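You operate a simulated robot arm through the tools that you are given. There is no shell and no other tool. Be economical: measure what you need, move in short steps, check, and stop when the job is done.

Carry out the task below with a simulated two-armed robot. There is one attempt and no reset: what you move stays moved.

Task
Pick up the grey-handled rod with one hand, pass it to the other hand and put it on the beige trolley top.

It is judged by the outcome, as a careful person would: the job done as asked, and still so three seconds after it is handed in. It fails if anything else is knocked over, pushed out of place, dropped, spilled or broken.

Robot
Two 7-joint arms with two-finger parallel grippers on one trunk, on a base that drives. Base frame: it is fixed to the floor where the robot stands at the start and does not move with it; the origin is under the middle of the robot, x ahead of it, y to its left, z up. Units: m, degrees, N and s.
The left shoulder is at the start at [0.042, 0.101, 1.136], the right one opposite. With the tool pointing down near the work surface each hand reaches from about 0.18 to 0.52 m from the robot's upright axis, wherever it stands, measured 20 degrees to its own side. Places, roughly: beige trolley top [0.8, 2.7, 0.8]. Payload 2.4 kg a hand.
Tool frame (each hand has its own): the origin (TCP) lies between the finger pads and is the grasp point; the fingertips stand 0.024 m ahead of it; z points along the fingers, y is the line along which they close. The gripper opens to 0.068 m. The fingers are 0.017 m wide and 0.01 m thick; the gripper's body (0.04 by 0.07 m) begins 0.041 m behind the TCP.
Orientation is told as [roll, pitch, yaw] about the base's x, y, z axes, in that order, counted from this pose: with the fingers straight down and closing along the base's y, the tool's x points along the base's -x, its y along +y and its z along -z.

Tools
- The arms move only by the tool move_arm. It takes "left_motion", "right_motion" or both (then of equal length, played together; a hand with none holds still); each is a list that holds one entry, the list of rows, each a list of 7 numbers: the turn, a rotation vector about the tool's x, y, z in rad, then the shift along the tool's x, y, z in cm, then the finger opening in cm, from 0 to 6.8. In form: [[[wx, wy, wz, x, y, z, fingers], ...]]. A call has 1 to 12 rows; each row shifts and turns the commanded pose from where the row before left it, along the tool's axes as they then stand. A row lasts 0.2 s, in which the tool goes at most 0.05 m and 8.6 degrees; a call with a longer step from one row to the next is refused whole, and so is a gripper value outside its range. A pose out of reach is approached as far as the arm can. The call stops where the force on the tool passes 40 N (or 10 N more than at its start, if that is more) or the arm is blocked; 0.2 s more then pass. Each finger travels about 0.072 m/s and halts on what it meets, pressing with about 43 N; the grip force reading is that of the motor and also rises with nothing between the fingers. The clock runs only during rows and for 0.2 s after the last one: add rows that do not move to give the fingers time. It gives the time, the measured TCP pose, the force on the tool (base axes), the opening and the grip force at its end, in the units of the frame above (readings bear some noise), with the torque about the TCP (base axes, N m) and any sound that the robot's microphone picked up.
- Cameras (640 x 400 px; columns grow to the right, rows downward): "scene" is now at [0.1158, 0.0357, 1.2884]; the picture's right is [0.40, -0.92, 0.00], its down [-0.57, -0.25, -0.79] and it looks along [0.72, 0.32, -0.62] (base axes); focal length 271 px, centre (320, 200). "left" rides on the left gripper at [0.084, -0.011, -0.075] in its tool frame; the picture's right is [0.13, 0.99, 0.00], its down [-0.60, 0.08, -0.79] and it looks along [-0.79, 0.10, 0.61] (tool axes); focal length 251 px, centre (320, 200). "right" rides on the right gripper at [0.084, 0.011, -0.075] in its tool frame; the picture's right is [-0.13, 0.99, 0.00], its down [-0.60, -0.08, -0.79] and it looks along [-0.79, -0.10, 0.61] (tool axes); focal length 251 px, centre (320, 200). There is no depth. A picture from a camera that has moved, and an enlarged one, comes with that camera's place and axes in the base frame and with its lens.
- capture(camera): a new picture of that camera. It takes no simulated time.
- move_column(by): slides the trunk up (or, below 0, down) by that many m; the arms and the scene camera ride with it, the base frame stays. It gives what a move gives, with no picture.
- base_move(legs): drives the robot by 1 to 6 legs, each [ahead, left, turn to the left] in m, m and degrees, along the robot's own axes; the way and the turn of a leg run together, so that a leg with both is an arc; at most 1.5 m and 180 degrees a leg. The arms and the cameras ride along, it lands a little off, and it stops where it bumps. It gives what a move gives.
- head_to(pan, tilt): turns the head with the scene camera to pan (to the left, within 86 degrees either way) and tilt (down, from -29 to 69), counted from straight ahead of the robot. It gives what a move gives.
- enlarge(camera, box): a new picture of the part [left, top, right, bottom] of that camera's present view, enlarged. It takes no simulated time.
- hand_in(): hands the job in; it is judged then, once.

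Go step by step. Nothing tells you exact positions but the pictures and the camera data: compare them with the known pose of the tool, close in by small moves and look again before you grip or let go. The budget is 120 turns and 100 pictures, counting those below and the enlarged ones. Unless the task says otherwise, let go and move clear before handing in, and close with one line.

The tools are called by a JSON object that holds its "op" and its "data". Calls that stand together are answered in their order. move_arm: Moves the arms, as the interface text tells. Its arguments: {"type":"object","properties":{"left_motion":{"type":"array"},"right_motion":{"type":"array"}},"required":[]} The other tools are called the same way: move_column (by) slides the trunk up or down; base_move (legs) drives the base; head_to (pan, tilt) turns the head that bears the scene camera; capture (camera) takes a picture; enlarge (camera, box) takes an enlarged picture of a part of a camera's view; hand_in () hands the job in.

At the start:

```text
time_s: 0.0
left_tcp_pos: [0.2552, 0.2742, 1.06]
left_orientation: [0.0, 0.1, 0.0]
left_wrist_force: [-0.2, 0.0, 0.2]
left_moment: [-0.01, 0.01, 0.02]
left_grip_width: 0.0681
left_finger_force: 0.1
right_tcp_pos: [0.3271, -0.0171, 1.1311]
right_orientation: [0.0, 0.0, 0.0]
right_wrist_force: [-0.3, -0.2, 0.1]
right_moment: [0.0, 0.0, 0.01]
right_grip_width: 0.0679
right_finger_force: 0.0
trunk travel left (down, up): [-0.35, 0.5]
robot x, y, heading: [0.0049, 0.0002, -0.1]
head pan, tilt: [23.8, 38.1]
```

scene: 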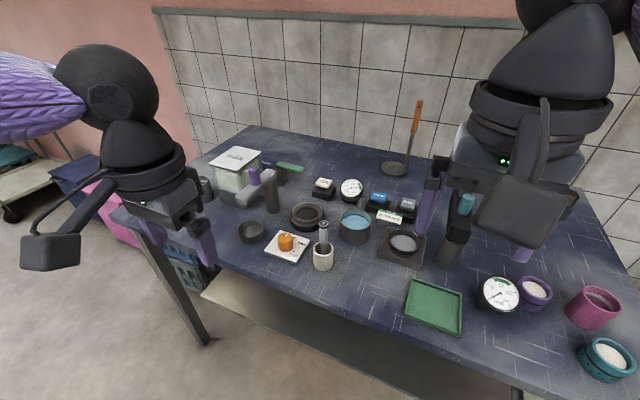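
right: 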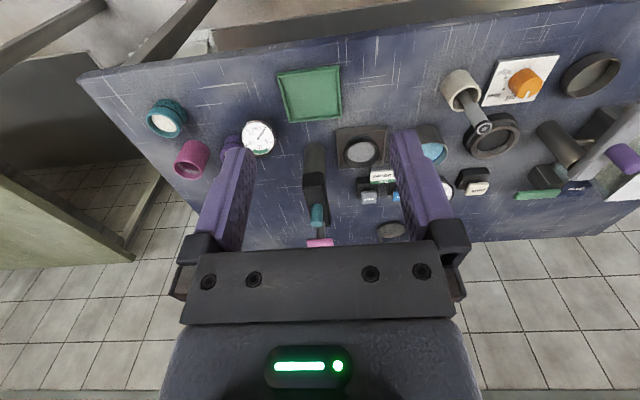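
left: 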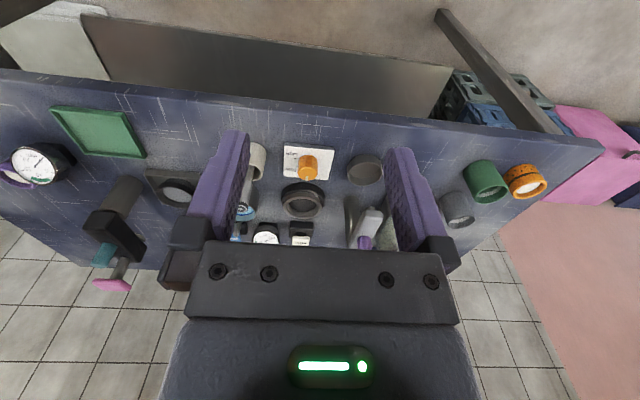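

I see a table with many objects; the grey-handled rod may be the one standing in the pale cup. I'll look closer.

{"op": "enlarge", "data": {"camera": "scene", "box": [200, 140, 460, 300]}}

{"op": "enlarge", "data": {"camera": "right", "box": [400, 40, 640, 240]}}

```text
2.46 times, centred on (330, 220) of scene
camera zoom: at [0.1158, 0.0357, 1.2884], right [0.4, -0.92, 0.0], down [-0.57, -0.25, -0.79], along [0.72, 0.32, -0.62], focal length 667 px, centre (295, 151)
```

zoom: 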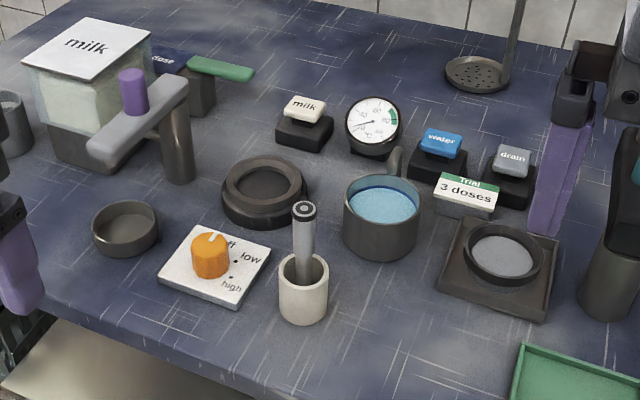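

```text
2.00 times, centred on (520, 140) of right
camera zoom: at [0.2424, -0.0076, 1.2057], right [0.13, 0.99, 0.0], down [0.6, -0.08, 0.79], along [0.79, -0.1, -0.61], focal length 503 px, centre (-80, 320)
```

zoom: 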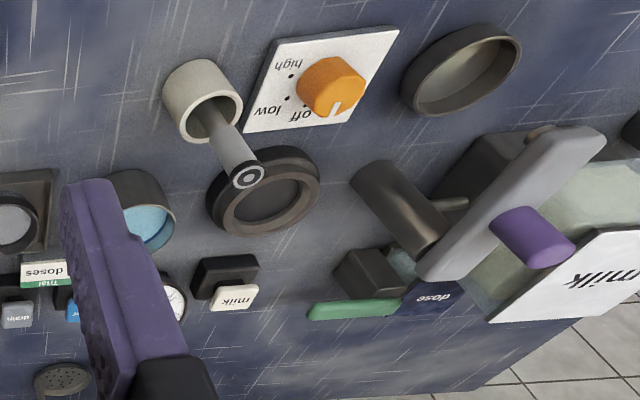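

The grey rod stands in the pale cup; triangulation puts its top near [0.494, 0.196, 0.904] with the cup rim at z≈0.82. I'll bring the left hand high above and short of it, then look.

{"op": "move_arm", "data": {"left_motion": [[[0, 0, 0, 0, -2.6, 0, 6.8], [0, 0, 0, -1, -2.6, 0, 6.8], [0, 0, 0, -3, -2.5, 0, 6.8], [0, 0, 0, -4, 0, 0, 6.8], [0, 0, 0, -4, 0, 0, 6.8], [0, 0, 0, -4, 0, 0, 6.8], [0, 0, 0, -3, 0, 2, 6.8], [0, 0, 0, 0, 0, 2, 6.8], [0, 0, 0, 0, 0, 1, 6.8]]]}}

{"op": "capture", "data": {"camera": "left"}}

{"op": "capture", "data": {"camera": "scene"}}

```text
time_s: 2.0
left_tcp_pos: [0.4447, 0.1953, 1.0097]
left_orientation: [0.0, 0.0, 0.1]
left_wrist_force: [-0.1, 0.1, 0.2]
left_moment: [0.03, 0.03, -0.05]
left_grip_width: 0.0682
left_finger_force: 0.0
right_tcp_pos: [0.3261, -0.0177, 1.1318]
right_orientation: [0.0, 0.0, 0.0]
right_wrist_force: [0.4, -1.2, 0.2]
right_moment: [0.02, 0.0, -0.01]
right_grip_width: 0.0681
right_finger_force: 0.0
trunk travel left (down, up): [-0.35, 0.5]
robot x, y, heading: [-0.0004, 0.0009, -0.2]
head pan, tilt: [23.8, 38.1]
```

```text
94 pictures are left
camera left: at [0.3599, 0.184, 1.0866], right [-0.13, 0.99, 0.0], down [0.6, 0.08, 0.79], along [0.79, 0.1, -0.61], focal length 251 px, centre (320, 200)
```

left: 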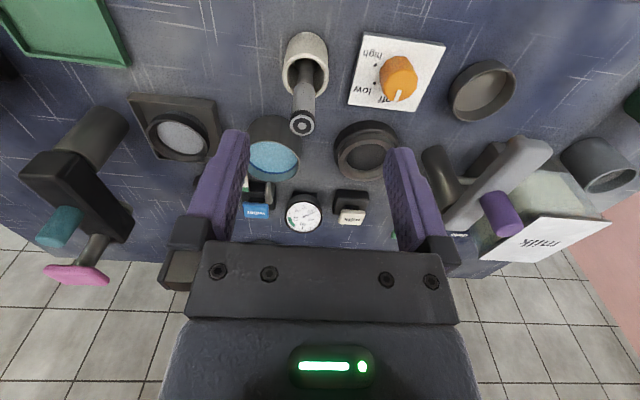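

```text
93 pictures are left
camera scene: at [0.1158, 0.0357, 1.2884], right [0.4, -0.91, 0.0], down [-0.57, -0.25, -0.79], along [0.72, 0.32, -0.62], focal length 271 px, centre (320, 200)
```

scene: 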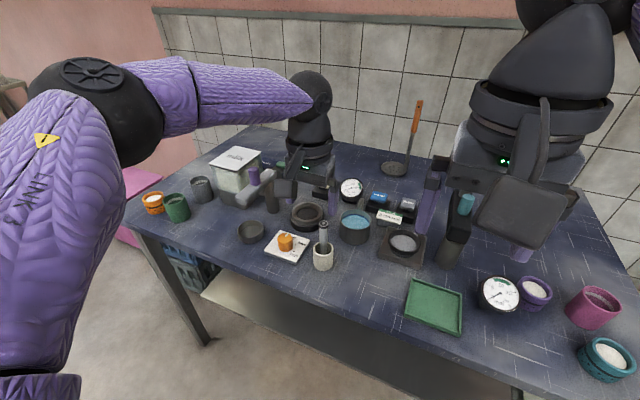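

The rod top refines to about [0.489, 0.188, 0.907]. I'll go a little lower while still short of it and look again.

{"op": "move_arm", "data": {"left_motion": [[[0, 0, 0, 0, -0.4, 3, 6.8], [0, 0, 0, 0, 0, 2.5, 6.8], [0, 0, 0, 0, 0, 0, 6.8]]]}}

{"op": "capture", "data": {"camera": "left"}}

{"op": "enlarge", "data": {"camera": "scene", "box": [240, 150, 400, 290]}}

```text
time_s: 2.8
left_tcp_pos: [0.4427, 0.1932, 0.9546]
left_orientation: [-0.1, -0.1, 0.1]
left_wrist_force: [0.8, 1.2, -0.3]
left_moment: [-0.02, -0.01, -0.03]
left_grip_width: 0.0676
left_finger_force: 0.0
right_tcp_pos: [0.326, -0.0186, 1.1315]
right_orientation: [0.0, 0.0, 0.0]
right_wrist_force: [-0.4, 0.1, 0.3]
right_moment: [-0.01, 0.02, 0.02]
right_grip_width: 0.0679
right_finger_force: 0.1
trunk travel left (down, up): [-0.35, 0.5]
robot x, y, heading: [0.0026, 0.0008, -0.0]
head pan, tilt: [23.8, 38.1]
```

```text
92 pictures are left
camera left: at [0.3574, 0.1814, 1.0317], right [-0.13, 0.99, 0.0], down [0.6, 0.08, 0.79], along [0.79, 0.1, -0.61], focal length 251 px, centre (320, 200)
```

left: 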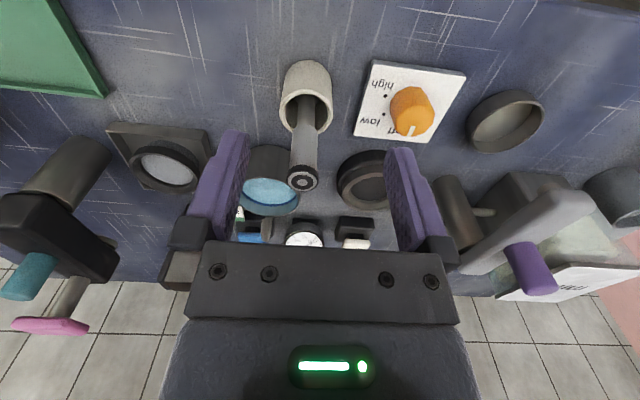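

```text
2.86 times, centred on (320, 220) of scene
camera zoom: at [0.1159, 0.0357, 1.2884], right [0.4, -0.92, 0.0], down [-0.57, -0.25, -0.79], along [0.72, 0.32, -0.62], focal length 774 px, centre (320, 143)
```

zoom: 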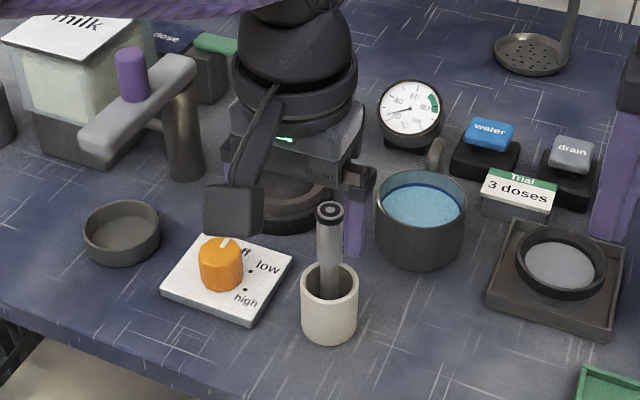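

Rod-top depth along the viewing ray is uncertain by about a centimetre, so I'll move over it (tips still above it) and check with the right camera from the side.

{"op": "move_arm", "data": {"left_motion": [[[0, 0, 0, -2, -0.2, 0, 6.8], [0, 0, 0, -2, -0.2, 0, 6.8], [0, 0, 0, 0, 0, 0, 6.8]]]}}

{"op": "enlarge", "data": {"camera": "right", "box": [400, 40, 640, 240]}}

{"op": "capture", "data": {"camera": "left"}}

```text
time_s: 3.6
left_tcp_pos: [0.447, 0.1979, 0.9604]
left_orientation: [0.0, -0.2, 0.2]
left_wrist_force: [-0.4, 0.2, 0.1]
left_moment: [0.02, 0.01, 0.02]
left_grip_width: 0.0679
left_finger_force: 0.0
left hand out of reach, approached as far as the arm can: row 1, 2
right_tcp_pos: [0.3254, -0.0171, 1.1321]
right_orientation: [0.0, 0.0, 0.0]
right_wrist_force: [0.1, 0.0, 0.8]
right_moment: [-0.01, -0.02, -0.01]
right_grip_width: 0.0681
right_finger_force: 0.1
trunk travel left (down, up): [-0.35, 0.5]
robot x, y, heading: [0.0023, 0.0021, -0.1]
head pan, tilt: [23.8, 38.1]
```

```text
2.00 times, centred on (520, 140) of right
camera zoom: at [0.2425, -0.0076, 1.2057], right [0.13, 0.99, 0.0], down [0.6, -0.08, 0.79], along [0.79, -0.1, -0.61], focal length 503 px, centre (-80, 320)
```

zoom: 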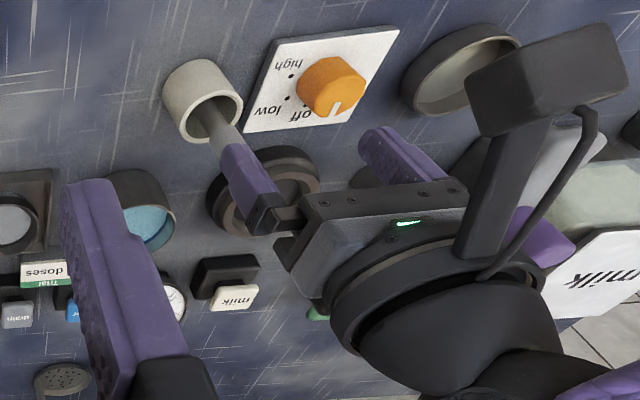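

```text
89 pictures are left
camera left: at [0.361, 0.186, 1.0372], right [-0.13, 0.99, 0.0], down [0.6, 0.08, 0.79], along [0.79, 0.1, -0.61], focal length 251 px, centre (320, 200)
```

left: 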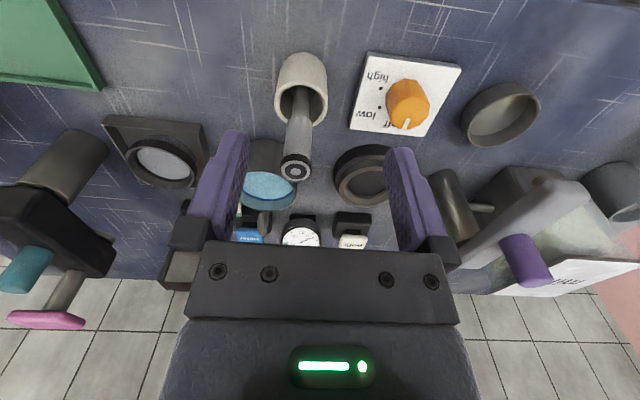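

The left arm is at full reach, so the base must go a little closer. I'll lift the hand and look at the gap between the base and table.

{"op": "move_arm", "data": {"left_motion": [[[0, 0, 0, 2, 0, -4, 6.8], [0, 0, 0, 2, 0, -2, 6.8]]]}}

{"op": "head_to", "data": {"pan": 0, "tilt": 65}}

{"op": "capture", "data": {"camera": "scene"}}

```text
time_s: 4.2
left_tcp_pos: [0.4036, 0.1971, 1.0223]
left_orientation: [0.0, -0.1, 0.1]
left_wrist_force: [0.0, -0.2, 0.3]
left_moment: [0.0, 0.04, -0.02]
left_grip_width: 0.0678
left_finger_force: 0.1
right_tcp_pos: [0.3263, -0.0171, 1.1317]
right_orientation: [0.0, 0.0, 0.0]
right_wrist_force: [-0.3, 0.2, -0.1]
right_moment: [0.03, 0.01, 0.01]
right_grip_width: 0.0681
right_finger_force: 0.1
trunk travel left (down, up): [-0.35, 0.5]
robot x, y, heading: [0.0017, 0.0007, 0.0]
head pan, tilt: [23.8, 38.1]
```

```text
time_s: 5.1
left_tcp_pos: [0.4052, 0.1977, 1.0218]
left_orientation: [0.0, -0.1, -0.1]
left_wrist_force: [-0.2, -0.4, -0.2]
left_moment: [0.02, 0.0, -0.01]
left_grip_width: 0.0682
left_finger_force: 0.0
right_tcp_pos: [0.3268, -0.0174, 1.1322]
right_orientation: [0.1, 0.1, 0.1]
right_wrist_force: [-0.5, 0.8, 0.5]
right_moment: [0.0, 0.01, -0.01]
right_grip_width: 0.0679
right_finger_force: 0.0
trunk travel left (down, up): [-0.35, 0.5]
robot x, y, heading: [0.004, -0.0011, 0.0]
head pan, tilt: [0.0, 65.0]
```

```text
88 pictures are left
camera scene: at [0.0977, 0.0009, 1.2534], right [0.0, -1.0, 0.0], down [-0.91, 0.0, -0.42], along [0.42, 0.0, -0.91], focal length 271 px, centre (320, 200)
```

scene: 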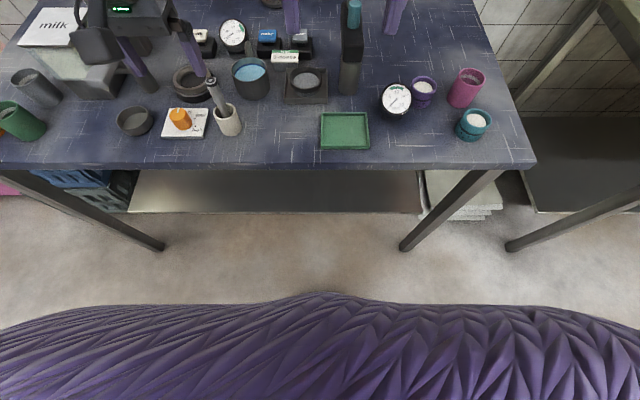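

The gap to the table edge (x≈0.39) is ample for a short drive. I'll drive 0.07 m ahead and re-look with this steeper view.

{"op": "base_move", "data": {"legs": [[0.07, 0, 0]]}}

{"op": "head_to", "data": {"pan": 25, "tilt": 55}}

{"op": "capture", "data": {"camera": "scene"}}

{"op": "capture", "data": {"camera": "left"}}

```text
time_s: 6.1
left_tcp_pos: [0.474, 0.197, 1.0226]
left_orientation: [0.0, 0.0, 0.1]
left_wrist_force: [0.2, 0.6, 0.0]
left_moment: [0.02, 0.01, 0.02]
left_grip_width: 0.0681
left_finger_force: 0.0
right_tcp_pos: [0.3955, -0.0172, 1.1315]
right_orientation: [-0.1, 0.1, 0.1]
right_wrist_force: [-0.1, 0.9, 0.7]
right_moment: [-0.03, 0.02, 0.02]
right_grip_width: 0.0682
right_finger_force: 0.0
trunk travel left (down, up): [-0.35, 0.5]
robot x, y, heading: [0.068, 0.0014, -0.0]
head pan, tilt: [0.0, 65.0]
```

```text
time_s: 7.0
left_tcp_pos: [0.4723, 0.1972, 1.0224]
left_orientation: [0.0, 0.1, 0.1]
left_wrist_force: [0.6, 0.9, 0.1]
left_moment: [-0.02, -0.02, -0.01]
left_grip_width: 0.0679
left_finger_force: 0.0
right_tcp_pos: [0.3951, -0.0164, 1.1315]
right_orientation: [0.0, 0.0, 0.1]
right_wrist_force: [-0.5, 1.0, 0.0]
right_moment: [0.01, -0.03, 0.0]
right_grip_width: 0.0681
right_finger_force: 0.0
trunk travel left (down, up): [-0.35, 0.5]
robot x, y, heading: [0.072, -0.0021, 0.2]
head pan, tilt: [25.0, 55.0]
```

```text
87 pictures are left
camera scene: at [0.1711, 0.0315, 1.265], right [0.42, -0.91, 0.0], down [-0.74, -0.35, -0.57], along [0.52, 0.24, -0.82], focal length 271 px, centre (320, 200)
```

scene: 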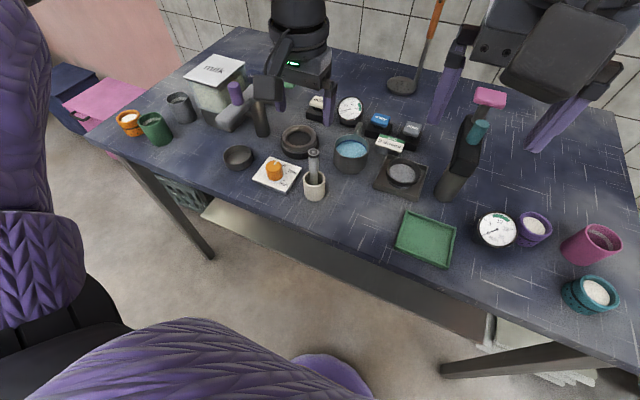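

```text
86 pictures are left
camera left: at [0.3883, 0.1855, 1.0986], right [-0.13, 0.99, 0.0], down [0.6, 0.08, 0.79], along [0.79, 0.1, -0.61], focal length 251 px, centre (320, 200)
```

left: 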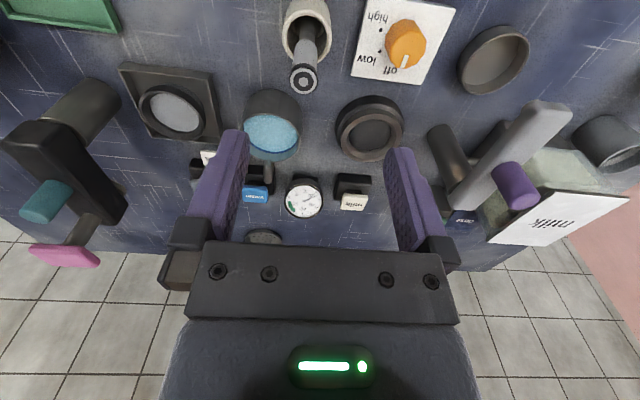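

Left-camera views taken together now agree on the rod top at about [0.476, 0.185, 0.924]. I'll centre over it and lower around it, fingers open.

{"op": "move_arm", "data": {"left_motion": [[[0, 0, 0, -0.3, -1.1, 2, 6.8], [0, 0, 0, 0, 0, 3, 6.8], [0, 0, 0, 0, 0, 3, 6.8], [0, 0, 0, 0, 0, 0, 6.8]]]}}

{"op": "capture", "data": {"camera": "left"}}

{"op": "capture", "data": {"camera": "right"}}

{"op": "enlarge", "data": {"camera": "scene", "box": [240, 80, 400, 220]}}

```text
time_s: 8.0
left_tcp_pos: [0.4763, 0.1867, 0.9437]
left_orientation: [0.1, 0.0, 0.2]
left_wrist_force: [-0.7, 0.6, 0.0]
left_moment: [0.03, 0.02, -0.04]
left_grip_width: 0.0681
left_finger_force: 0.0
right_tcp_pos: [0.3947, -0.017, 1.1325]
right_orientation: [0.0, 0.0, 0.1]
right_wrist_force: [0.4, -0.4, 0.0]
right_moment: [-0.02, 0.03, 0.0]
right_grip_width: 0.0681
right_finger_force: 0.0
trunk travel left (down, up): [-0.35, 0.5]
robot x, y, heading: [0.0692, 0.0024, -0.1]
head pan, tilt: [25.0, 55.0]
```

```text
85 pictures are left
camera left: at [0.391, 0.1745, 1.0201], right [-0.13, 0.99, 0.0], down [0.6, 0.08, 0.79], along [0.79, 0.1, -0.61], focal length 251 px, centre (320, 200)
```

left: 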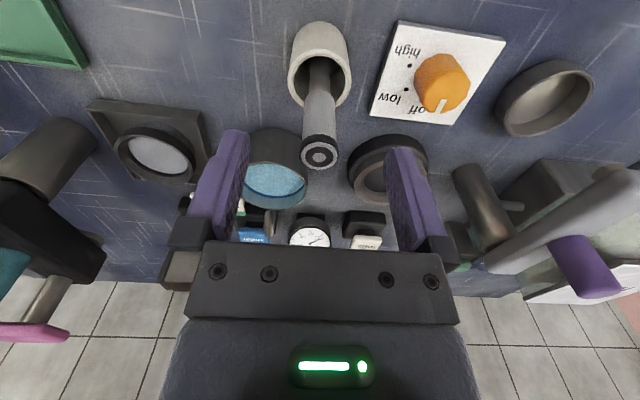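

```text
84 pictures are left
camera right: at [0.3114, -0.0072, 1.2057], right [0.13, 0.99, 0.0], down [0.6, -0.08, 0.79], along [0.79, -0.1, -0.61], focal length 251 px, centre (320, 200)
```

right: 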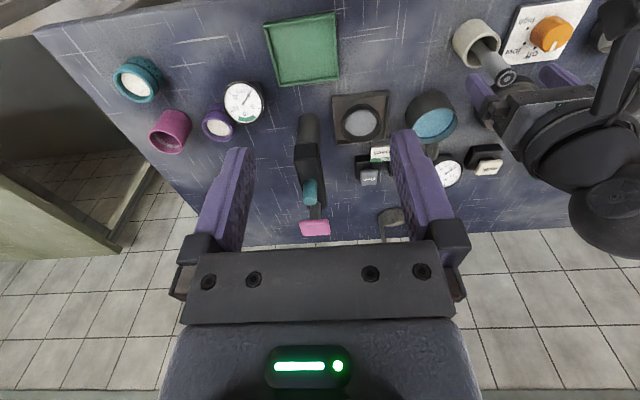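

```text
2.86 times, centred on (320, 150) of scene
camera zoom: at [0.1711, 0.0316, 1.265], right [0.42, -0.91, 0.0], down [-0.74, -0.35, -0.57], along [0.52, 0.24, -0.82], focal length 774 px, centre (320, 343)
```

zoom: 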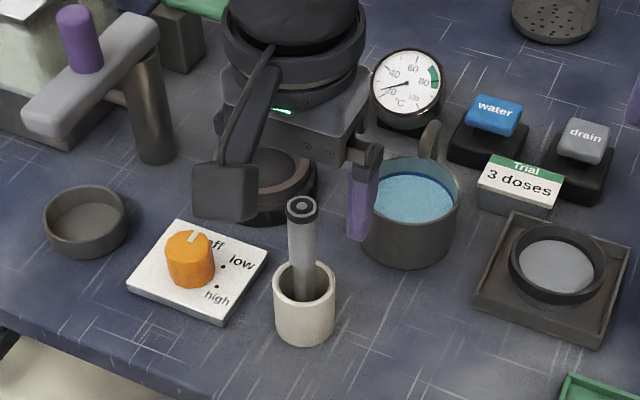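

Aligned well in y. I'll lower 2.4 cm so the TCP is about at the rod-top height and check alignment.

{"op": "move_arm", "data": {"left_motion": [[[0, 0, 0, 0, 0, 1.2, 6.8], [0, 0, 0, 0, 0, 1.2, 6.8], [0, 0, 0, 0, 0, 0, 6.8]]]}}

{"op": "capture", "data": {"camera": "left"}}

{"op": "enlarge", "data": {"camera": "scene", "box": [240, 80, 400, 220]}}

{"op": "enlarge", "data": {"camera": "right", "box": [420, 0, 640, 180]}}

```text
time_s: 8.8
left_tcp_pos: [0.4761, 0.186, 0.9192]
left_orientation: [0.0, -0.1, 0.1]
left_wrist_force: [-0.1, -0.5, 0.6]
left_moment: [0.01, -0.01, 0.02]
left_grip_width: 0.0679
left_finger_force: 0.0
right_tcp_pos: [0.3948, -0.017, 1.131]
right_orientation: [0.0, -0.1, 0.1]
right_wrist_force: [-0.1, 0.3, 0.8]
right_moment: [0.01, 0.0, 0.04]
right_grip_width: 0.0679
right_finger_force: 0.0
trunk travel left (down, up): [-0.35, 0.5]
robot x, y, heading: [0.0684, -0.0025, -0.2]
head pan, tilt: [25.0, 55.0]
```

```text
82 pictures are left
camera left: at [0.3916, 0.1745, 0.9947], right [-0.13, 0.99, 0.0], down [0.6, 0.08, 0.79], along [0.79, 0.1, -0.61], focal length 251 px, centre (320, 200)
```

left: 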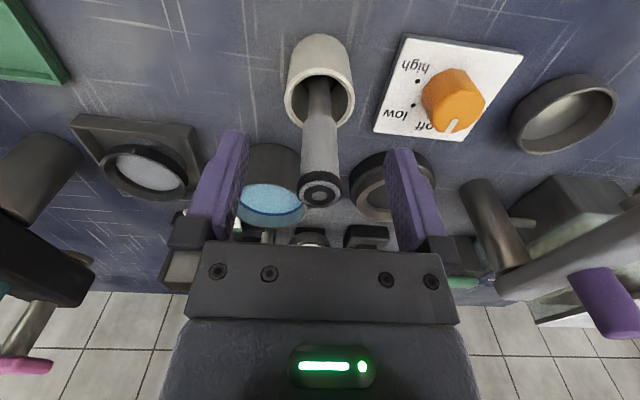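

```text
2.86 times, centred on (320, 150) of scene
camera zoom: at [0.1711, 0.0316, 1.265], right [0.42, -0.91, 0.0], down [-0.74, -0.35, -0.57], along [0.52, 0.24, -0.82], focal length 774 px, centre (320, 343)
```

zoom: 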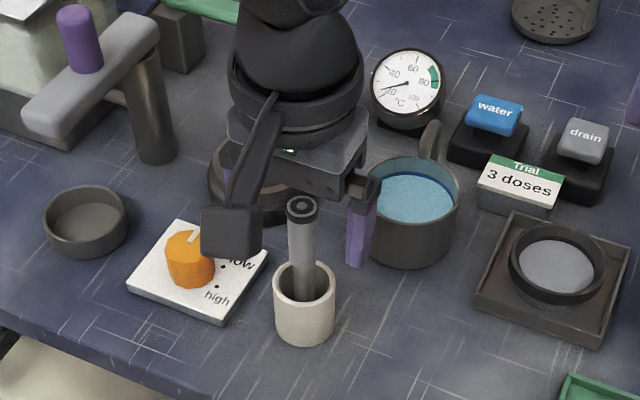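

```text
2.22 times, centred on (530, 90) of right
camera zoom: at [0.3114, -0.0072, 1.2057], right [0.13, 0.99, 0.0], down [0.6, -0.08, 0.79], along [0.79, -0.1, -0.61], focal length 559 px, centre (-147, 444)
```

zoom: 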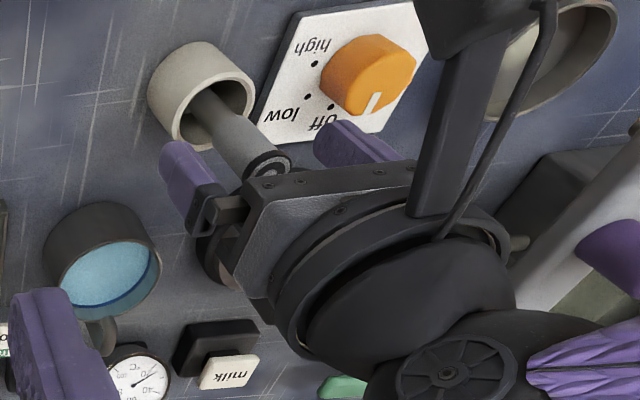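

Rod top comes out near [0.482, 0.186, 0.918]. I'll go 0.5 cm forward and 1.8 cm down, then close.

{"op": "move_arm", "data": {"left_motion": [[[0, 0, 0, -0.5, 0, 0.6, 6.8], [0, 0, 0, 0, 0, 1.2, 6.8], [0, 0, 0, 0, 0, 0, 6.8], [0, 0, 0, 0, 0, 0, 4], [0, 0, 0, 0, 0, 0, 1.5], [0, 0, 0, 0, 0, 0, 0], [0, 0, 0, 0, 0, 0, 0], [0, 0, 0, 0, 0, 0, 0]]]}}

{"op": "capture", "data": {"camera": "left"}}

```text
time_s: 10.6
left_tcp_pos: [0.481, 0.1876, 0.9016]
left_orientation: [-0.1, -0.1, 0.1]
left_wrist_force: [0.3, 0.3, -0.1]
left_moment: [0.01, 0.01, 0.01]
left_grip_width: 0.0176
left_finger_force: 35.9
right_tcp_pos: [0.3951, -0.0172, 1.1316]
right_orientation: [0.0, 0.0, 0.1]
right_wrist_force: [-0.4, -0.1, 0.1]
right_moment: [0.0, 0.03, 0.01]
right_grip_width: 0.0678
right_finger_force: 0.2
trunk travel left (down, up): [-0.35, 0.5]
robot x, y, heading: [0.0708, 0.001, 0.1]
head pan, tilt: [25.0, 55.0]
```

```text
79 pictures are left
camera left: at [0.3957, 0.1756, 0.9778], right [-0.13, 0.99, 0.0], down [0.6, 0.08, 0.79], along [0.79, 0.1, -0.61], focal length 251 px, centre (320, 200)
```

left: 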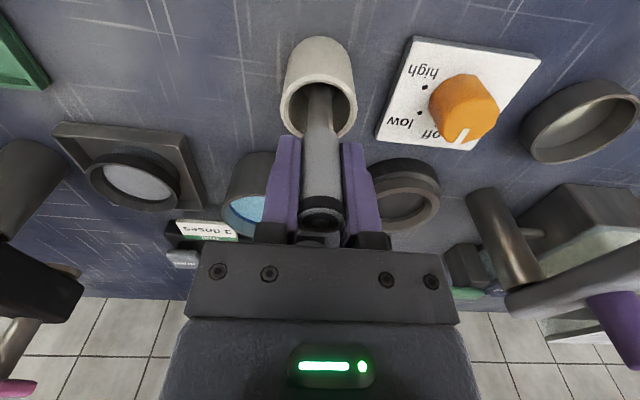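

The rod is gripped (17.6 mm wide). I'll lift straight up slowly and check that the cup stays.

{"op": "move_arm", "data": {"left_motion": [[[0, 0, 0, 0, 0, -1, 0], [0, 0, 0, 0, 0, -1, 0], [0, 0, 0, 0, 0, -1, 0], [0, 0, 0, 0, 0, -1, 0], [0, 0, 0, 0, 0, 0, 0]]]}}

{"op": "capture", "data": {"camera": "scene"}}

{"op": "capture", "data": {"camera": "left"}}

```text
time_s: 11.8
left_tcp_pos: [0.4804, 0.1855, 0.9393]
left_orientation: [0.0, 0.1, 0.1]
left_wrist_force: [-0.3, 0.6, -0.8]
left_moment: [0.0, 0.02, 0.0]
left_grip_width: 0.0177
left_finger_force: 35.9
right_tcp_pos: [0.3948, -0.018, 1.1314]
right_orientation: [0.0, 0.1, 0.0]
right_wrist_force: [-0.3, 0.4, 0.3]
right_moment: [-0.01, 0.0, 0.0]
right_grip_width: 0.0679
right_finger_force: 0.0
trunk travel left (down, up): [-0.35, 0.5]
robot x, y, heading: [0.0704, -0.0021, 0.3]
head pan, tilt: [25.0, 55.0]
```

```text
78 pictures are left
camera scene: at [0.1711, 0.0316, 1.265], right [0.42, -0.91, 0.0], down [-0.74, -0.35, -0.57], along [0.52, 0.24, -0.82], focal length 271 px, centre (320, 200)
```

scene: 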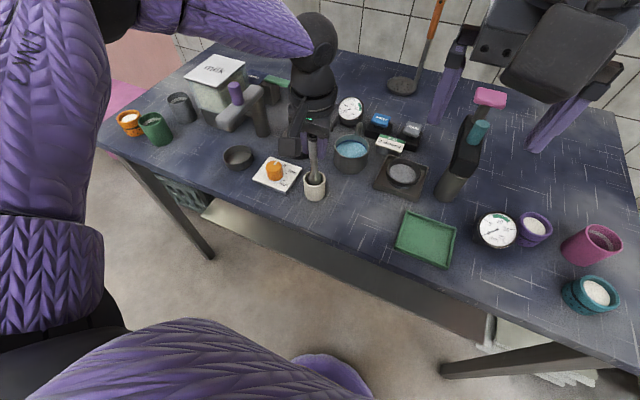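

```text
77 pictures are left
camera left: at [0.3961, 0.1741, 1.0162], right [-0.13, 0.99, 0.0], down [0.6, 0.08, 0.79], along [0.79, 0.1, -0.61], focal length 251 px, centre (320, 200)
```

left: 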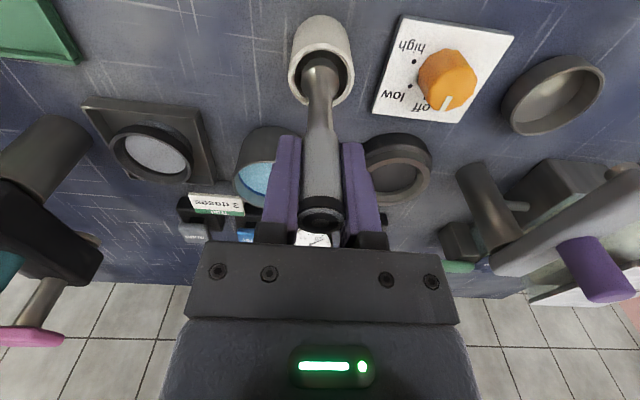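

Rod is rising and the cup stays put. I'll keep lifting.

{"op": "move_arm", "data": {"left_motion": [[[0, 0, 0, 0, 0, -1.5, 0], [0, 0, 0, 0, 0, -1.5, 0], [0, 0, 0, 0, 0, -1.5, 0], [0, 0, 0, 0, 0, -2, 0], [0, 0, 0, 0, 0, -2.5, 0], [0, 0, 0, 0, 0, -2.5, 0], [0, 0, 0, 0, 0, 0, 0]]]}}

{"op": "capture", "data": {"camera": "scene"}}

{"op": "capture", "data": {"camera": "left"}}

```text
time_s: 13.4
left_tcp_pos: [0.481, 0.1852, 1.0537]
left_orientation: [0.0, 0.0, 0.1]
left_wrist_force: [0.7, -0.8, -1.3]
left_moment: [-0.04, 0.01, 0.02]
left_grip_width: 0.0178
left_finger_force: 36.6
right_tcp_pos: [0.3955, -0.0162, 1.1324]
right_orientation: [0.0, 0.0, 0.1]
right_wrist_force: [0.1, -1.7, 0.6]
right_moment: [-0.01, 0.0, -0.02]
right_grip_width: 0.0676
right_finger_force: 0.1
trunk travel left (down, up): [-0.35, 0.5]
robot x, y, heading: [0.0706, -0.0003, 0.2]
head pan, tilt: [25.0, 55.0]
```

```text
76 pictures are left
camera scene: at [0.1711, 0.0316, 1.265], right [0.42, -0.91, 0.0], down [-0.74, -0.35, -0.57], along [0.52, 0.24, -0.82], focal length 271 px, centre (320, 200)
```

scene: 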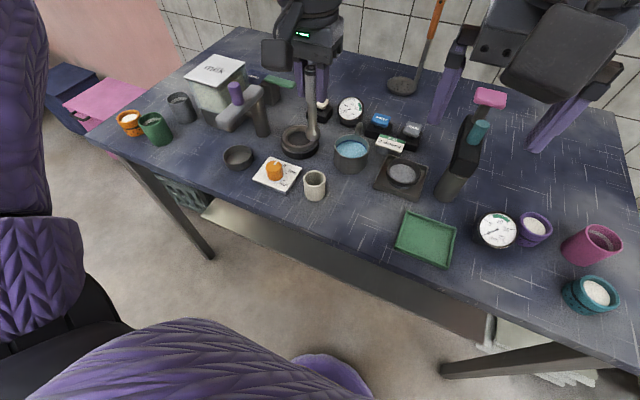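

```text
75 pictures are left
camera left: at [0.3957, 0.1748, 1.1309], right [-0.13, 0.99, 0.0], down [0.6, 0.08, 0.79], along [0.79, 0.1, -0.61], focal length 251 px, centre (320, 200)
```

left: 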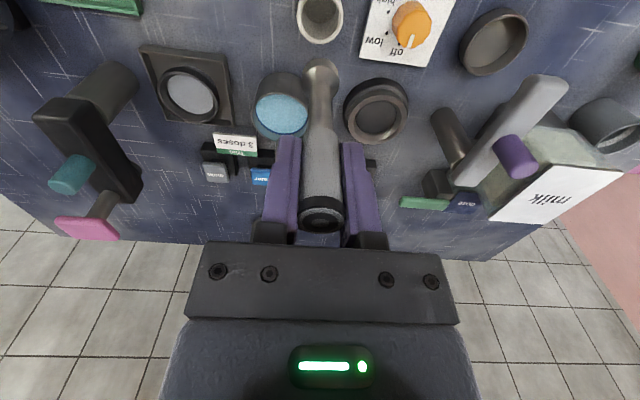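

The rod (about 12 cm, top 1.7 cm above the left TCP, lower end about 10 cm below) is clear of the cup. I'll look left toward the trolley to plan the drive.

{"op": "head_to", "data": {"pan": 75, "tilt": 20}}

{"op": "capture", "data": {"camera": "scene"}}

```text
time_s: 14.6
left_tcp_pos: [0.4813, 0.1855, 1.0539]
left_orientation: [-0.1, -0.1, 0.0]
left_wrist_force: [-0.1, 0.7, -0.4]
left_moment: [0.0, -0.01, 0.0]
left_grip_width: 0.0177
left_finger_force: 36.2
right_tcp_pos: [0.3938, -0.0175, 1.1322]
right_orientation: [0.0, 0.1, 0.1]
right_wrist_force: [-0.1, -0.5, 0.7]
right_moment: [-0.01, -0.02, 0.02]
right_grip_width: 0.0679
right_finger_force: 0.1
trunk travel left (down, up): [-0.35, 0.5]
robot x, y, heading: [0.0692, -0.0011, 0.1]
head pan, tilt: [75.0, 20.0]
```

```text
74 pictures are left
camera scene: at [0.1299, 0.091, 1.317], right [0.97, -0.26, 0.0], down [-0.09, -0.33, -0.94], along [0.24, 0.91, -0.34], focal length 271 px, centre (320, 200)
```

scene: 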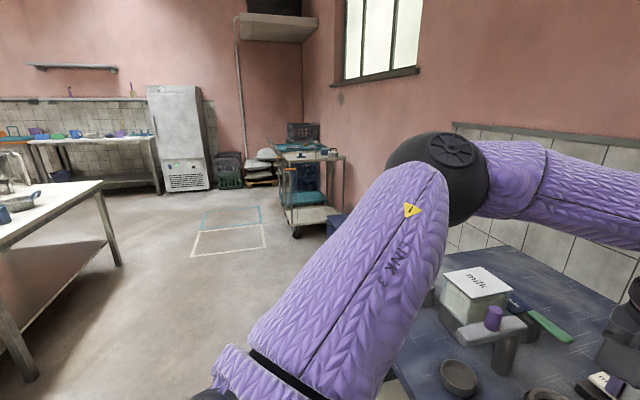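

The trolley stands ahead-left beyond the table's left end with an open floor corridor; another counter is behind-left at x<-0.8. I'll back off 0.33 m to do the handover away from the table.

{"op": "base_move", "data": {"legs": [[-0.33, 0, 0]]}}

{"op": "head_to", "data": {"pan": 10, "tilt": 40}}

{"op": "capture", "data": {"camera": "scene"}}

```text
time_s: 16.8
left_tcp_pos: [0.1478, 0.1871, 1.0545]
left_orientation: [0.0, 0.0, 0.3]
left_wrist_force: [0.1, 0.1, 0.1]
left_moment: [0.0, -0.03, -0.01]
left_grip_width: 0.0176
left_finger_force: 36.5
right_tcp_pos: [0.0624, -0.0177, 1.1308]
right_orientation: [0.0, 0.0, 0.1]
right_wrist_force: [0.6, -0.2, 0.1]
right_moment: [0.01, -0.04, -0.02]
right_grip_width: 0.0685
right_finger_force: 0.1
trunk travel left (down, up): [-0.35, 0.5]
robot x, y, heading: [-0.2645, -0.0017, 0.2]
head pan, tilt: [75.0, 20.0]
```

```text
time_s: 18.1
left_tcp_pos: [0.1481, 0.1875, 1.0532]
left_orientation: [0.0, 0.0, 0.3]
left_wrist_force: [-0.4, 0.2, -0.1]
left_moment: [0.0, -0.01, -0.02]
left_grip_width: 0.0178
left_finger_force: 36.5
right_tcp_pos: [0.0625, -0.0168, 1.1312]
right_orientation: [0.1, 0.0, 0.1]
right_wrist_force: [1.3, -0.1, 0.0]
right_moment: [-0.01, 0.03, -0.05]
right_grip_width: 0.0679
right_finger_force: 0.0
trunk travel left (down, up): [-0.35, 0.5]
robot x, y, heading: [-0.2626, -0.0014, 0.0]
head pan, tilt: [10.0, 40.0]
```

```text
73 pictures are left
camera scene: at [-0.1428, 0.0154, 1.2857], right [0.18, -0.98, 0.0], down [-0.63, -0.11, -0.77], along [0.75, 0.14, -0.64], focal length 271 px, centre (320, 200)
```

scene: 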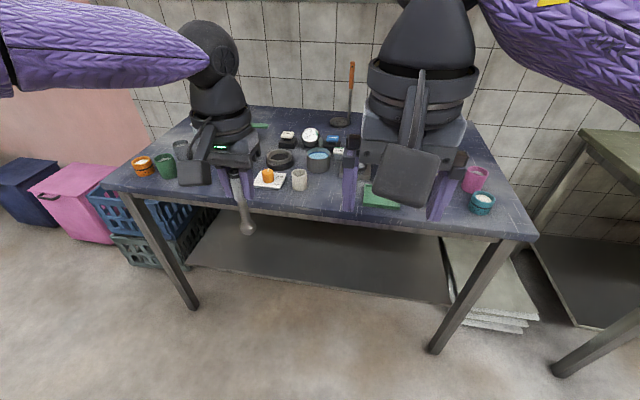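

Clear of the table. Now I'll move the right hand aside and up, and tuck the left hand slightly, then roll the left so the rod points right (horizontal).

{"op": "move_arm", "data": {"left_motion": [[[0, 0, 0, 1, 0, -1, 0], [0, 0, 0, 1, 0, -1, 0], [0, 0, 0, 1, 0, -1, 0], [0, 0, 0, 1, 0, -1, 0], [0, 0, 0, 0, 0, 0, 0]]], "right_motion": [[[0, 0, 0, 0, -3, -1.5, 6.8], [0, 0, 0, 0, -3, -1.5, 6.8], [0, 0, 0, 0, -3, -1.5, 6.8], [0, 0, 0, 0, -3, -1.5, 6.8], [0, 0, 0, 0, 0, 0, 6.8]]]}}

{"op": "move_arm", "data": {"left_motion": [[[0.1428, 0, 0, 0, 0, 0, 0], [0.1428, 0, 0, 0, 0, 0, 0], [0.1428, 0, 0, 0, 0, 0, 0], [0.1428, 0, 0, 0, 0, 0, 0], [0.1428, 0, 0, 0, 0, 0, 0], [0.1428, 0, 0, 0, 0, 0, 0], [0.1428, 0, 0, 0, 0, 0, 0], [0.1428, 0, 0, 0, 0, 0, 0], [0.1428, 0, 0, 0, 0, 0, 0], [0.1428, 0, 0, 0, 0, 0, 0], [0.1428, 0, 0, 0, 0, 0, 0], [0, 0, 0, 0, 0, 0, 0]]]}}

{"op": "capture", "data": {"camera": "scene"}}

```text
time_s: 19.3
left_tcp_pos: [0.1078, 0.1877, 1.0957]
left_orientation: [0.0, 0.0, 0.2]
left_wrist_force: [-0.4, 0.0, -1.2]
left_moment: [0.02, -0.02, -0.01]
left_grip_width: 0.0176
left_finger_force: 36.7
right_tcp_pos: [0.0636, -0.1369, 1.1896]
right_orientation: [0.0, 0.0, 0.1]
right_wrist_force: [0.5, -0.6, 0.8]
right_moment: [0.0, 0.0, 0.03]
right_grip_width: 0.0679
right_finger_force: 0.1
trunk travel left (down, up): [-0.35, 0.5]
robot x, y, heading: [-0.2656, -0.0064, 0.1]
head pan, tilt: [10.0, 40.0]
```

```text
time_s: 21.9
left_tcp_pos: [0.1031, 0.1852, 1.097]
left_orientation: [-67.8, -0.1, 0.3]
left_wrist_force: [0.3, 0.1, -0.5]
left_moment: [0.0, -0.01, -0.03]
left_grip_width: 0.0177
left_finger_force: 35.9
left hand out of reach, approached as far as the arm can: row 9, 10, 11
right_tcp_pos: [0.0644, -0.1373, 1.1905]
right_orientation: [0.0, 0.0, 0.0]
right_wrist_force: [-0.6, 0.3, -0.1]
right_moment: [0.0, -0.02, -0.01]
right_grip_width: 0.0679
right_finger_force: 0.1
trunk travel left (down, up): [-0.35, 0.5]
robot x, y, heading: [-0.2613, -0.0003, 0.3]
head pan, tilt: [10.0, 40.0]
```

```text
72 pictures are left
camera scene: at [-0.1429, 0.0153, 1.2857], right [0.18, -0.98, 0.0], down [-0.63, -0.11, -0.77], along [0.75, 0.13, -0.64], focal length 271 px, centre (320, 200)
```

scene: 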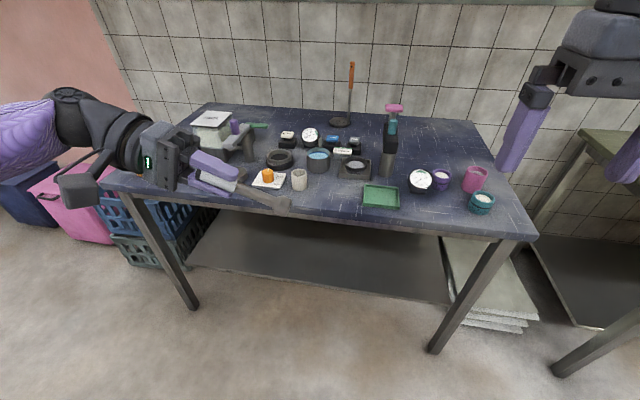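

The rod now tilts 68° toward the right; that's fine. I'll turn the right hand: yaw 90° (camera away from the left hand) and tilt 22° to be perpendicular to the rod.

{"op": "move_arm", "data": {"right_motion": [[[0, 0, -0.1428, 0, 0, 0, 6.8], [0, 0, -0.1428, 0, 0, 0, 6.8], [0, 0, -0.1428, 0, 0, 0, 6.8], [0, 0, -0.1428, 0, 0, 0, 6.8], [0, 0, -0.1428, 0, 0, 0, 6.8], [0, 0, -0.1428, 0, 0, 0, 6.8], [0, 0, -0.1428, 0, 0, 0, 6.8], [0, 0, -0.1428, 0, 0, 0, 6.8], [0, 0, -0.1428, 0, 0, 0, 6.8], [0, 0, -0.1428, 0, 0, 0, 6.8], [0, 0, -0.1428, 0, 0, 0, 6.8], [0, 0, 0, 0, 0, 0, 6.8]]]}}

{"op": "move_arm", "data": {"right_motion": [[[0, -0.128, 0, 0, 0, 0, 6.8], [0, -0.128, 0, 0, 0, 0, 6.8], [0, -0.128, 0, 0, 0, 0, 6.8], [0, 0, 0, 0, 0, 0, 6.8]]]}}

{"op": "capture", "data": {"camera": "scene"}}

```text
time_s: 24.5
left_tcp_pos: [0.1037, 0.1868, 1.0985]
left_orientation: [-67.8, -0.1, 0.4]
left_wrist_force: [-0.9, -0.3, -0.3]
left_moment: [0.03, -0.01, 0.0]
left_grip_width: 0.0178
left_finger_force: 36.0
right_tcp_pos: [-0.0258, -0.0783, 1.1499]
right_orientation: [0.0, 0.1, 90.1]
right_wrist_force: [0.7, -0.1, -0.1]
right_moment: [0.0, 0.01, -0.03]
right_grip_width: 0.0678
right_finger_force: 0.0
right hand out of reach, approached as far as the arm can: row 7, 8, 9, 10, 11
trunk travel left (down, up): [-0.35, 0.5]
robot x, y, heading: [-0.2617, -0.0043, 0.3]
head pan, tilt: [10.0, 40.0]
```

```text
time_s: 25.5
left_tcp_pos: [0.1034, 0.1864, 1.0961]
left_orientation: [-67.8, -0.1, 0.4]
left_wrist_force: [0.9, -0.6, -0.9]
left_moment: [0.04, 0.0, 0.02]
left_grip_width: 0.0177
left_finger_force: 36.1
right_tcp_pos: [-0.0244, -0.0776, 1.1493]
right_orientation: [0.0, -22.0, 90.1]
right_wrist_force: [0.1, -0.5, -0.6]
right_moment: [-0.01, -0.02, -0.04]
right_grip_width: 0.0679
right_finger_force: 0.0
trunk travel left (down, up): [-0.35, 0.5]
robot x, y, heading: [-0.2612, -0.0011, 0.2]
head pan, tilt: [10.0, 40.0]
```

```text
71 pictures are left
camera scene: at [-0.1429, 0.0153, 1.2857], right [0.18, -0.98, 0.0], down [-0.63, -0.11, -0.77], along [0.75, 0.13, -0.64], focal length 271 px, centre (320, 200)
```

scene: 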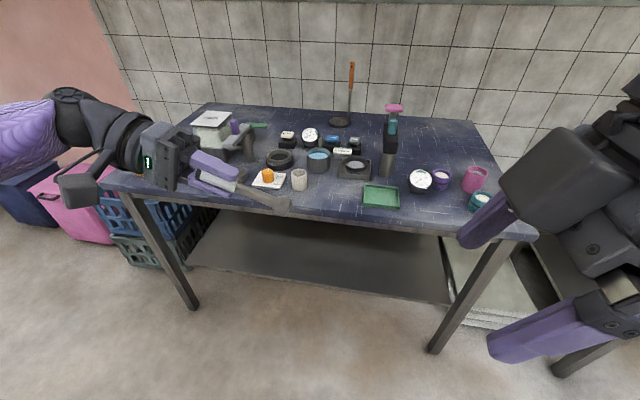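

Both orientations hold. The right is limited at far positions with this yaw, so I'll probe it toward the middle, then bring the left to meet it.

{"op": "move_arm", "data": {"right_motion": [[[0, 0, 0, -2.5, -1, 1, 6.8], [0, 0, 0, -2.5, -1, 1, 6.8], [0, 0, 0, -2.5, -1, 1, 6.8], [0, 0, 0, 0, 0, 0, 6.8]]]}}

{"op": "move_arm", "data": {"left_motion": [[[0, 0, 0, 1.5, 0, 0, 0], [0, 0, 0, 1.5, 0, 0, 0], [0, 0, 0, 1.5, 0, 0, 0], [0, 0, 0, 0, 0, 0, 0]]]}}

{"op": "capture", "data": {"camera": "scene"}}

```text
time_s: 26.5
left_tcp_pos: [0.1029, 0.1867, 1.0966]
left_orientation: [-67.8, -0.1, 0.2]
left_wrist_force: [-0.1, -0.2, -0.8]
left_moment: [-0.01, 0.0, -0.02]
left_grip_width: 0.0176
left_finger_force: 35.8
right_tcp_pos: [0.0047, 0.0005, 1.1515]
right_orientation: [0.0, -22.1, 90.0]
right_wrist_force: [0.0, -0.3, -0.8]
right_moment: [-0.04, 0.03, 0.03]
right_grip_width: 0.068
right_finger_force: 0.0
trunk travel left (down, up): [-0.35, 0.5]
robot x, y, heading: [-0.2596, -0.0009, 0.3]
head pan, tilt: [10.0, 40.0]
```

```text
time_s: 27.5
left_tcp_pos: [0.0601, 0.185, 1.0971]
left_orientation: [-67.7, -0.1, 0.3]
left_wrist_force: [-0.1, 0.9, -1.6]
left_moment: [0.03, -0.01, 0.01]
left_grip_width: 0.0178
left_finger_force: 35.9
right_tcp_pos: [0.0049, 0.002, 1.1503]
right_orientation: [0.0, -22.0, 90.1]
right_wrist_force: [0.1, -0.5, 0.4]
right_moment: [0.02, 0.02, 0.02]
right_grip_width: 0.0684
right_finger_force: 0.0
trunk travel left (down, up): [-0.35, 0.5]
robot x, y, heading: [-0.2623, -0.0005, 0.2]
head pan, tilt: [10.0, 40.0]
```

```text
70 pictures are left
camera scene: at [-0.143, 0.0154, 1.2857], right [0.18, -0.98, 0.0], down [-0.63, -0.11, -0.77], along [0.75, 0.13, -0.64], focal length 271 px, centre (320, 200)
```

scene: 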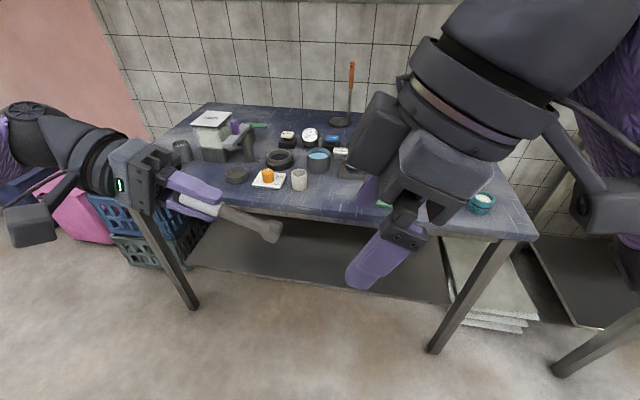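

Both can work near the middle. I'll bring the left hand in so the rod lies below the right hand's approach line.

{"op": "move_arm", "data": {"left_motion": [[[0, 0, 0, 1, -0.6, 1.5, 0], [0, 0, 0, 1, -0.6, 1.5, 0], [0, 0, 0, 1, -0.6, 1.5, 0], [0, 0, 0, 1, -0.6, 1.5, 0], [0, 0, 0, 0, 0, 0, 0]]]}}

{"op": "capture", "data": {"camera": "scene"}}

{"op": "capture", "data": {"camera": "right"}}

{"op": "capture", "data": {"camera": "left"}}

```text
time_s: 28.7
left_tcp_pos: [0.0191, 0.1204, 1.0964]
left_orientation: [-67.8, 0.0, 0.3]
left_wrist_force: [0.4, 0.6, -1.1]
left_moment: [0.03, 0.0, 0.0]
left_grip_width: 0.0177
left_finger_force: 36.4
right_tcp_pos: [0.0047, 0.0023, 1.1509]
right_orientation: [0.0, -22.0, 90.1]
right_wrist_force: [-0.4, 0.1, -0.4]
right_moment: [0.01, -0.03, 0.02]
right_grip_width: 0.0682
right_finger_force: 0.1
trunk travel left (down, up): [-0.35, 0.5]
robot x, y, heading: [-0.2601, 0.003, -0.1]
head pan, tilt: [10.0, 40.0]
```

```text
69 pictures are left
camera scene: at [-0.143, 0.0153, 1.2857], right [0.18, -0.98, 0.0], down [-0.63, -0.11, -0.77], along [0.75, 0.13, -0.64], focal length 271 px, centre (320, 200)
```

scene: 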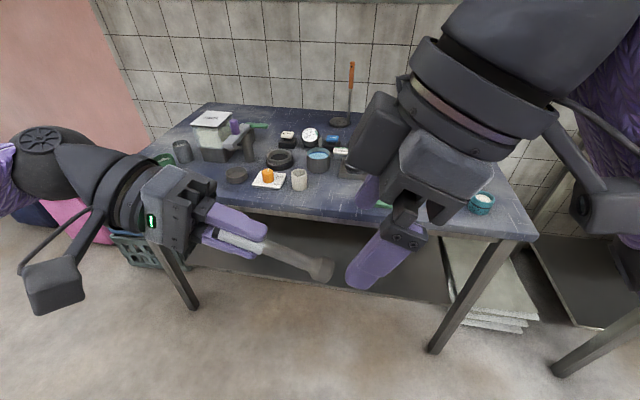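

```text
68 pictures are left
camera right: at [-0.0046, -0.1055, 1.1881], right [-0.99, 0.12, 0.05], down [0.08, 0.26, 0.96], along [0.1, 0.96, -0.27], focal length 251 px, centre (320, 200)
```

right: 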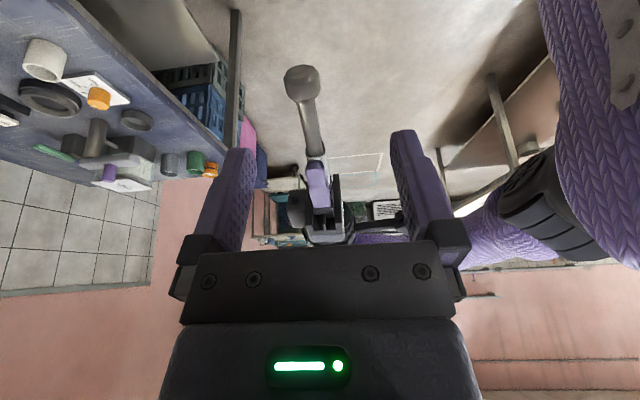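

```text
67 pictures are left
camera left: at [-0.0663, 0.1858, 1.1365], right [-0.13, 0.37, -0.92], down [0.6, 0.77, 0.23], along [0.79, -0.52, -0.32], focal length 251 px, centre (320, 200)
```

left: 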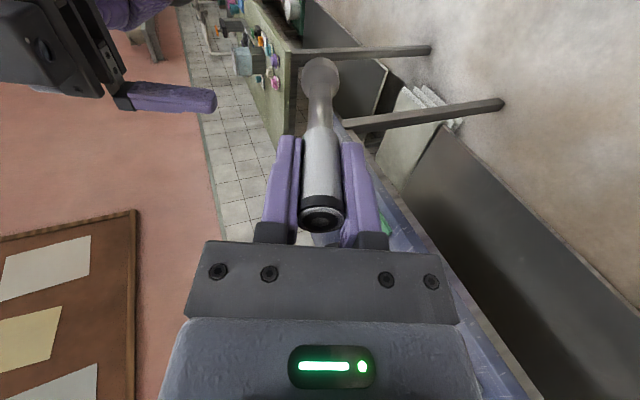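

The rod is well presented; it lies about 1.4 cm to the +x side of the right hand's centre. I'll line the right hand up with the shaft and go half way in.

{"op": "move_arm", "data": {"right_motion": [[[0, 0, 0, -1.6, -0.7, 0, 6.8], [0, 0, 0, -1.5, -0.7, 0, 6.8], [0, 0, 0, 0, 0, 2.5, 6.8], [0, 0, 0, 0, 0, 2.5, 6.8], [0, 0, 0, 0, 0, 0, 6.8]]]}}

{"op": "capture", "data": {"camera": "scene"}}

{"op": "capture", "data": {"camera": "right"}}

{"op": "capture", "data": {"camera": "left"}}

```text
time_s: 29.9
left_tcp_pos: [0.02, 0.1221, 1.0973]
left_orientation: [-67.8, 0.0, 0.3]
left_wrist_force: [-0.7, 0.1, -0.6]
left_moment: [0.0, -0.03, 0.0]
left_grip_width: 0.0179
left_finger_force: 36.5
right_tcp_pos: [0.0183, 0.0495, 1.1147]
right_orientation: [0.0, -22.0, 89.9]
right_wrist_force: [-0.7, 0.5, 0.3]
right_moment: [0.0, 0.01, -0.01]
right_grip_width: 0.0681
right_finger_force: 0.1
trunk travel left (down, up): [-0.35, 0.5]
robot x, y, heading: [-0.2654, -0.0023, 0.3]
head pan, tilt: [10.0, 40.0]
```

```text
66 pictures are left
camera scene: at [-0.1429, 0.0154, 1.2857], right [0.18, -0.98, 0.0], down [-0.63, -0.11, -0.77], along [0.75, 0.13, -0.64], focal length 271 px, centre (320, 200)
```

scene: 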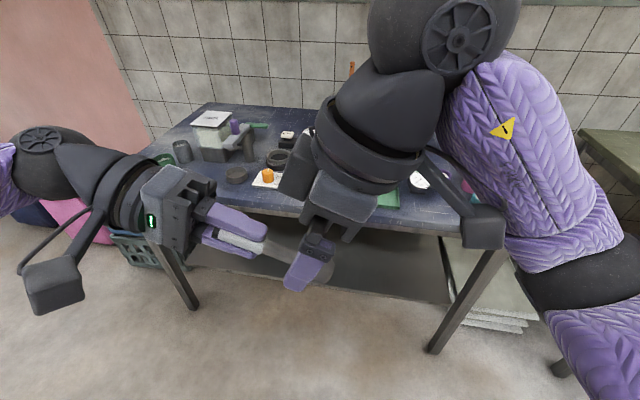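

```text
65 pictures are left
camera right: at [0.0069, -0.0576, 1.1524], right [-0.99, 0.12, 0.05], down [0.08, 0.26, 0.96], along [0.1, 0.96, -0.27], focal length 251 px, centre (320, 200)
```

right: 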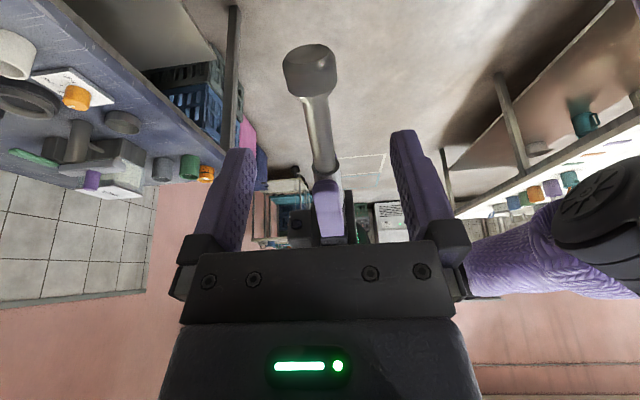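

```text
64 pictures are left
camera left: at [-0.0662, 0.186, 1.1365], right [-0.13, 0.37, -0.92], down [0.6, 0.77, 0.23], along [0.79, -0.52, -0.32], focal length 251 px, centre (320, 200)
```

left: 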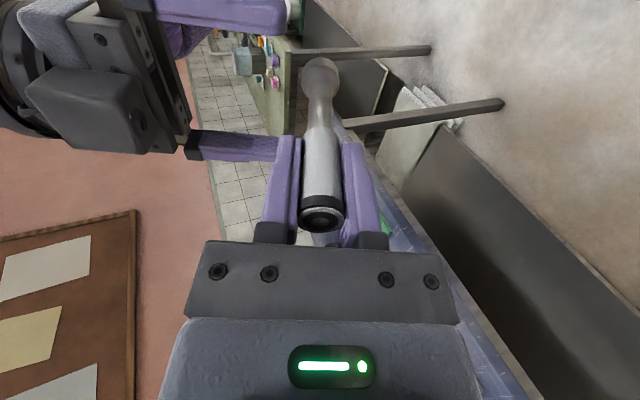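

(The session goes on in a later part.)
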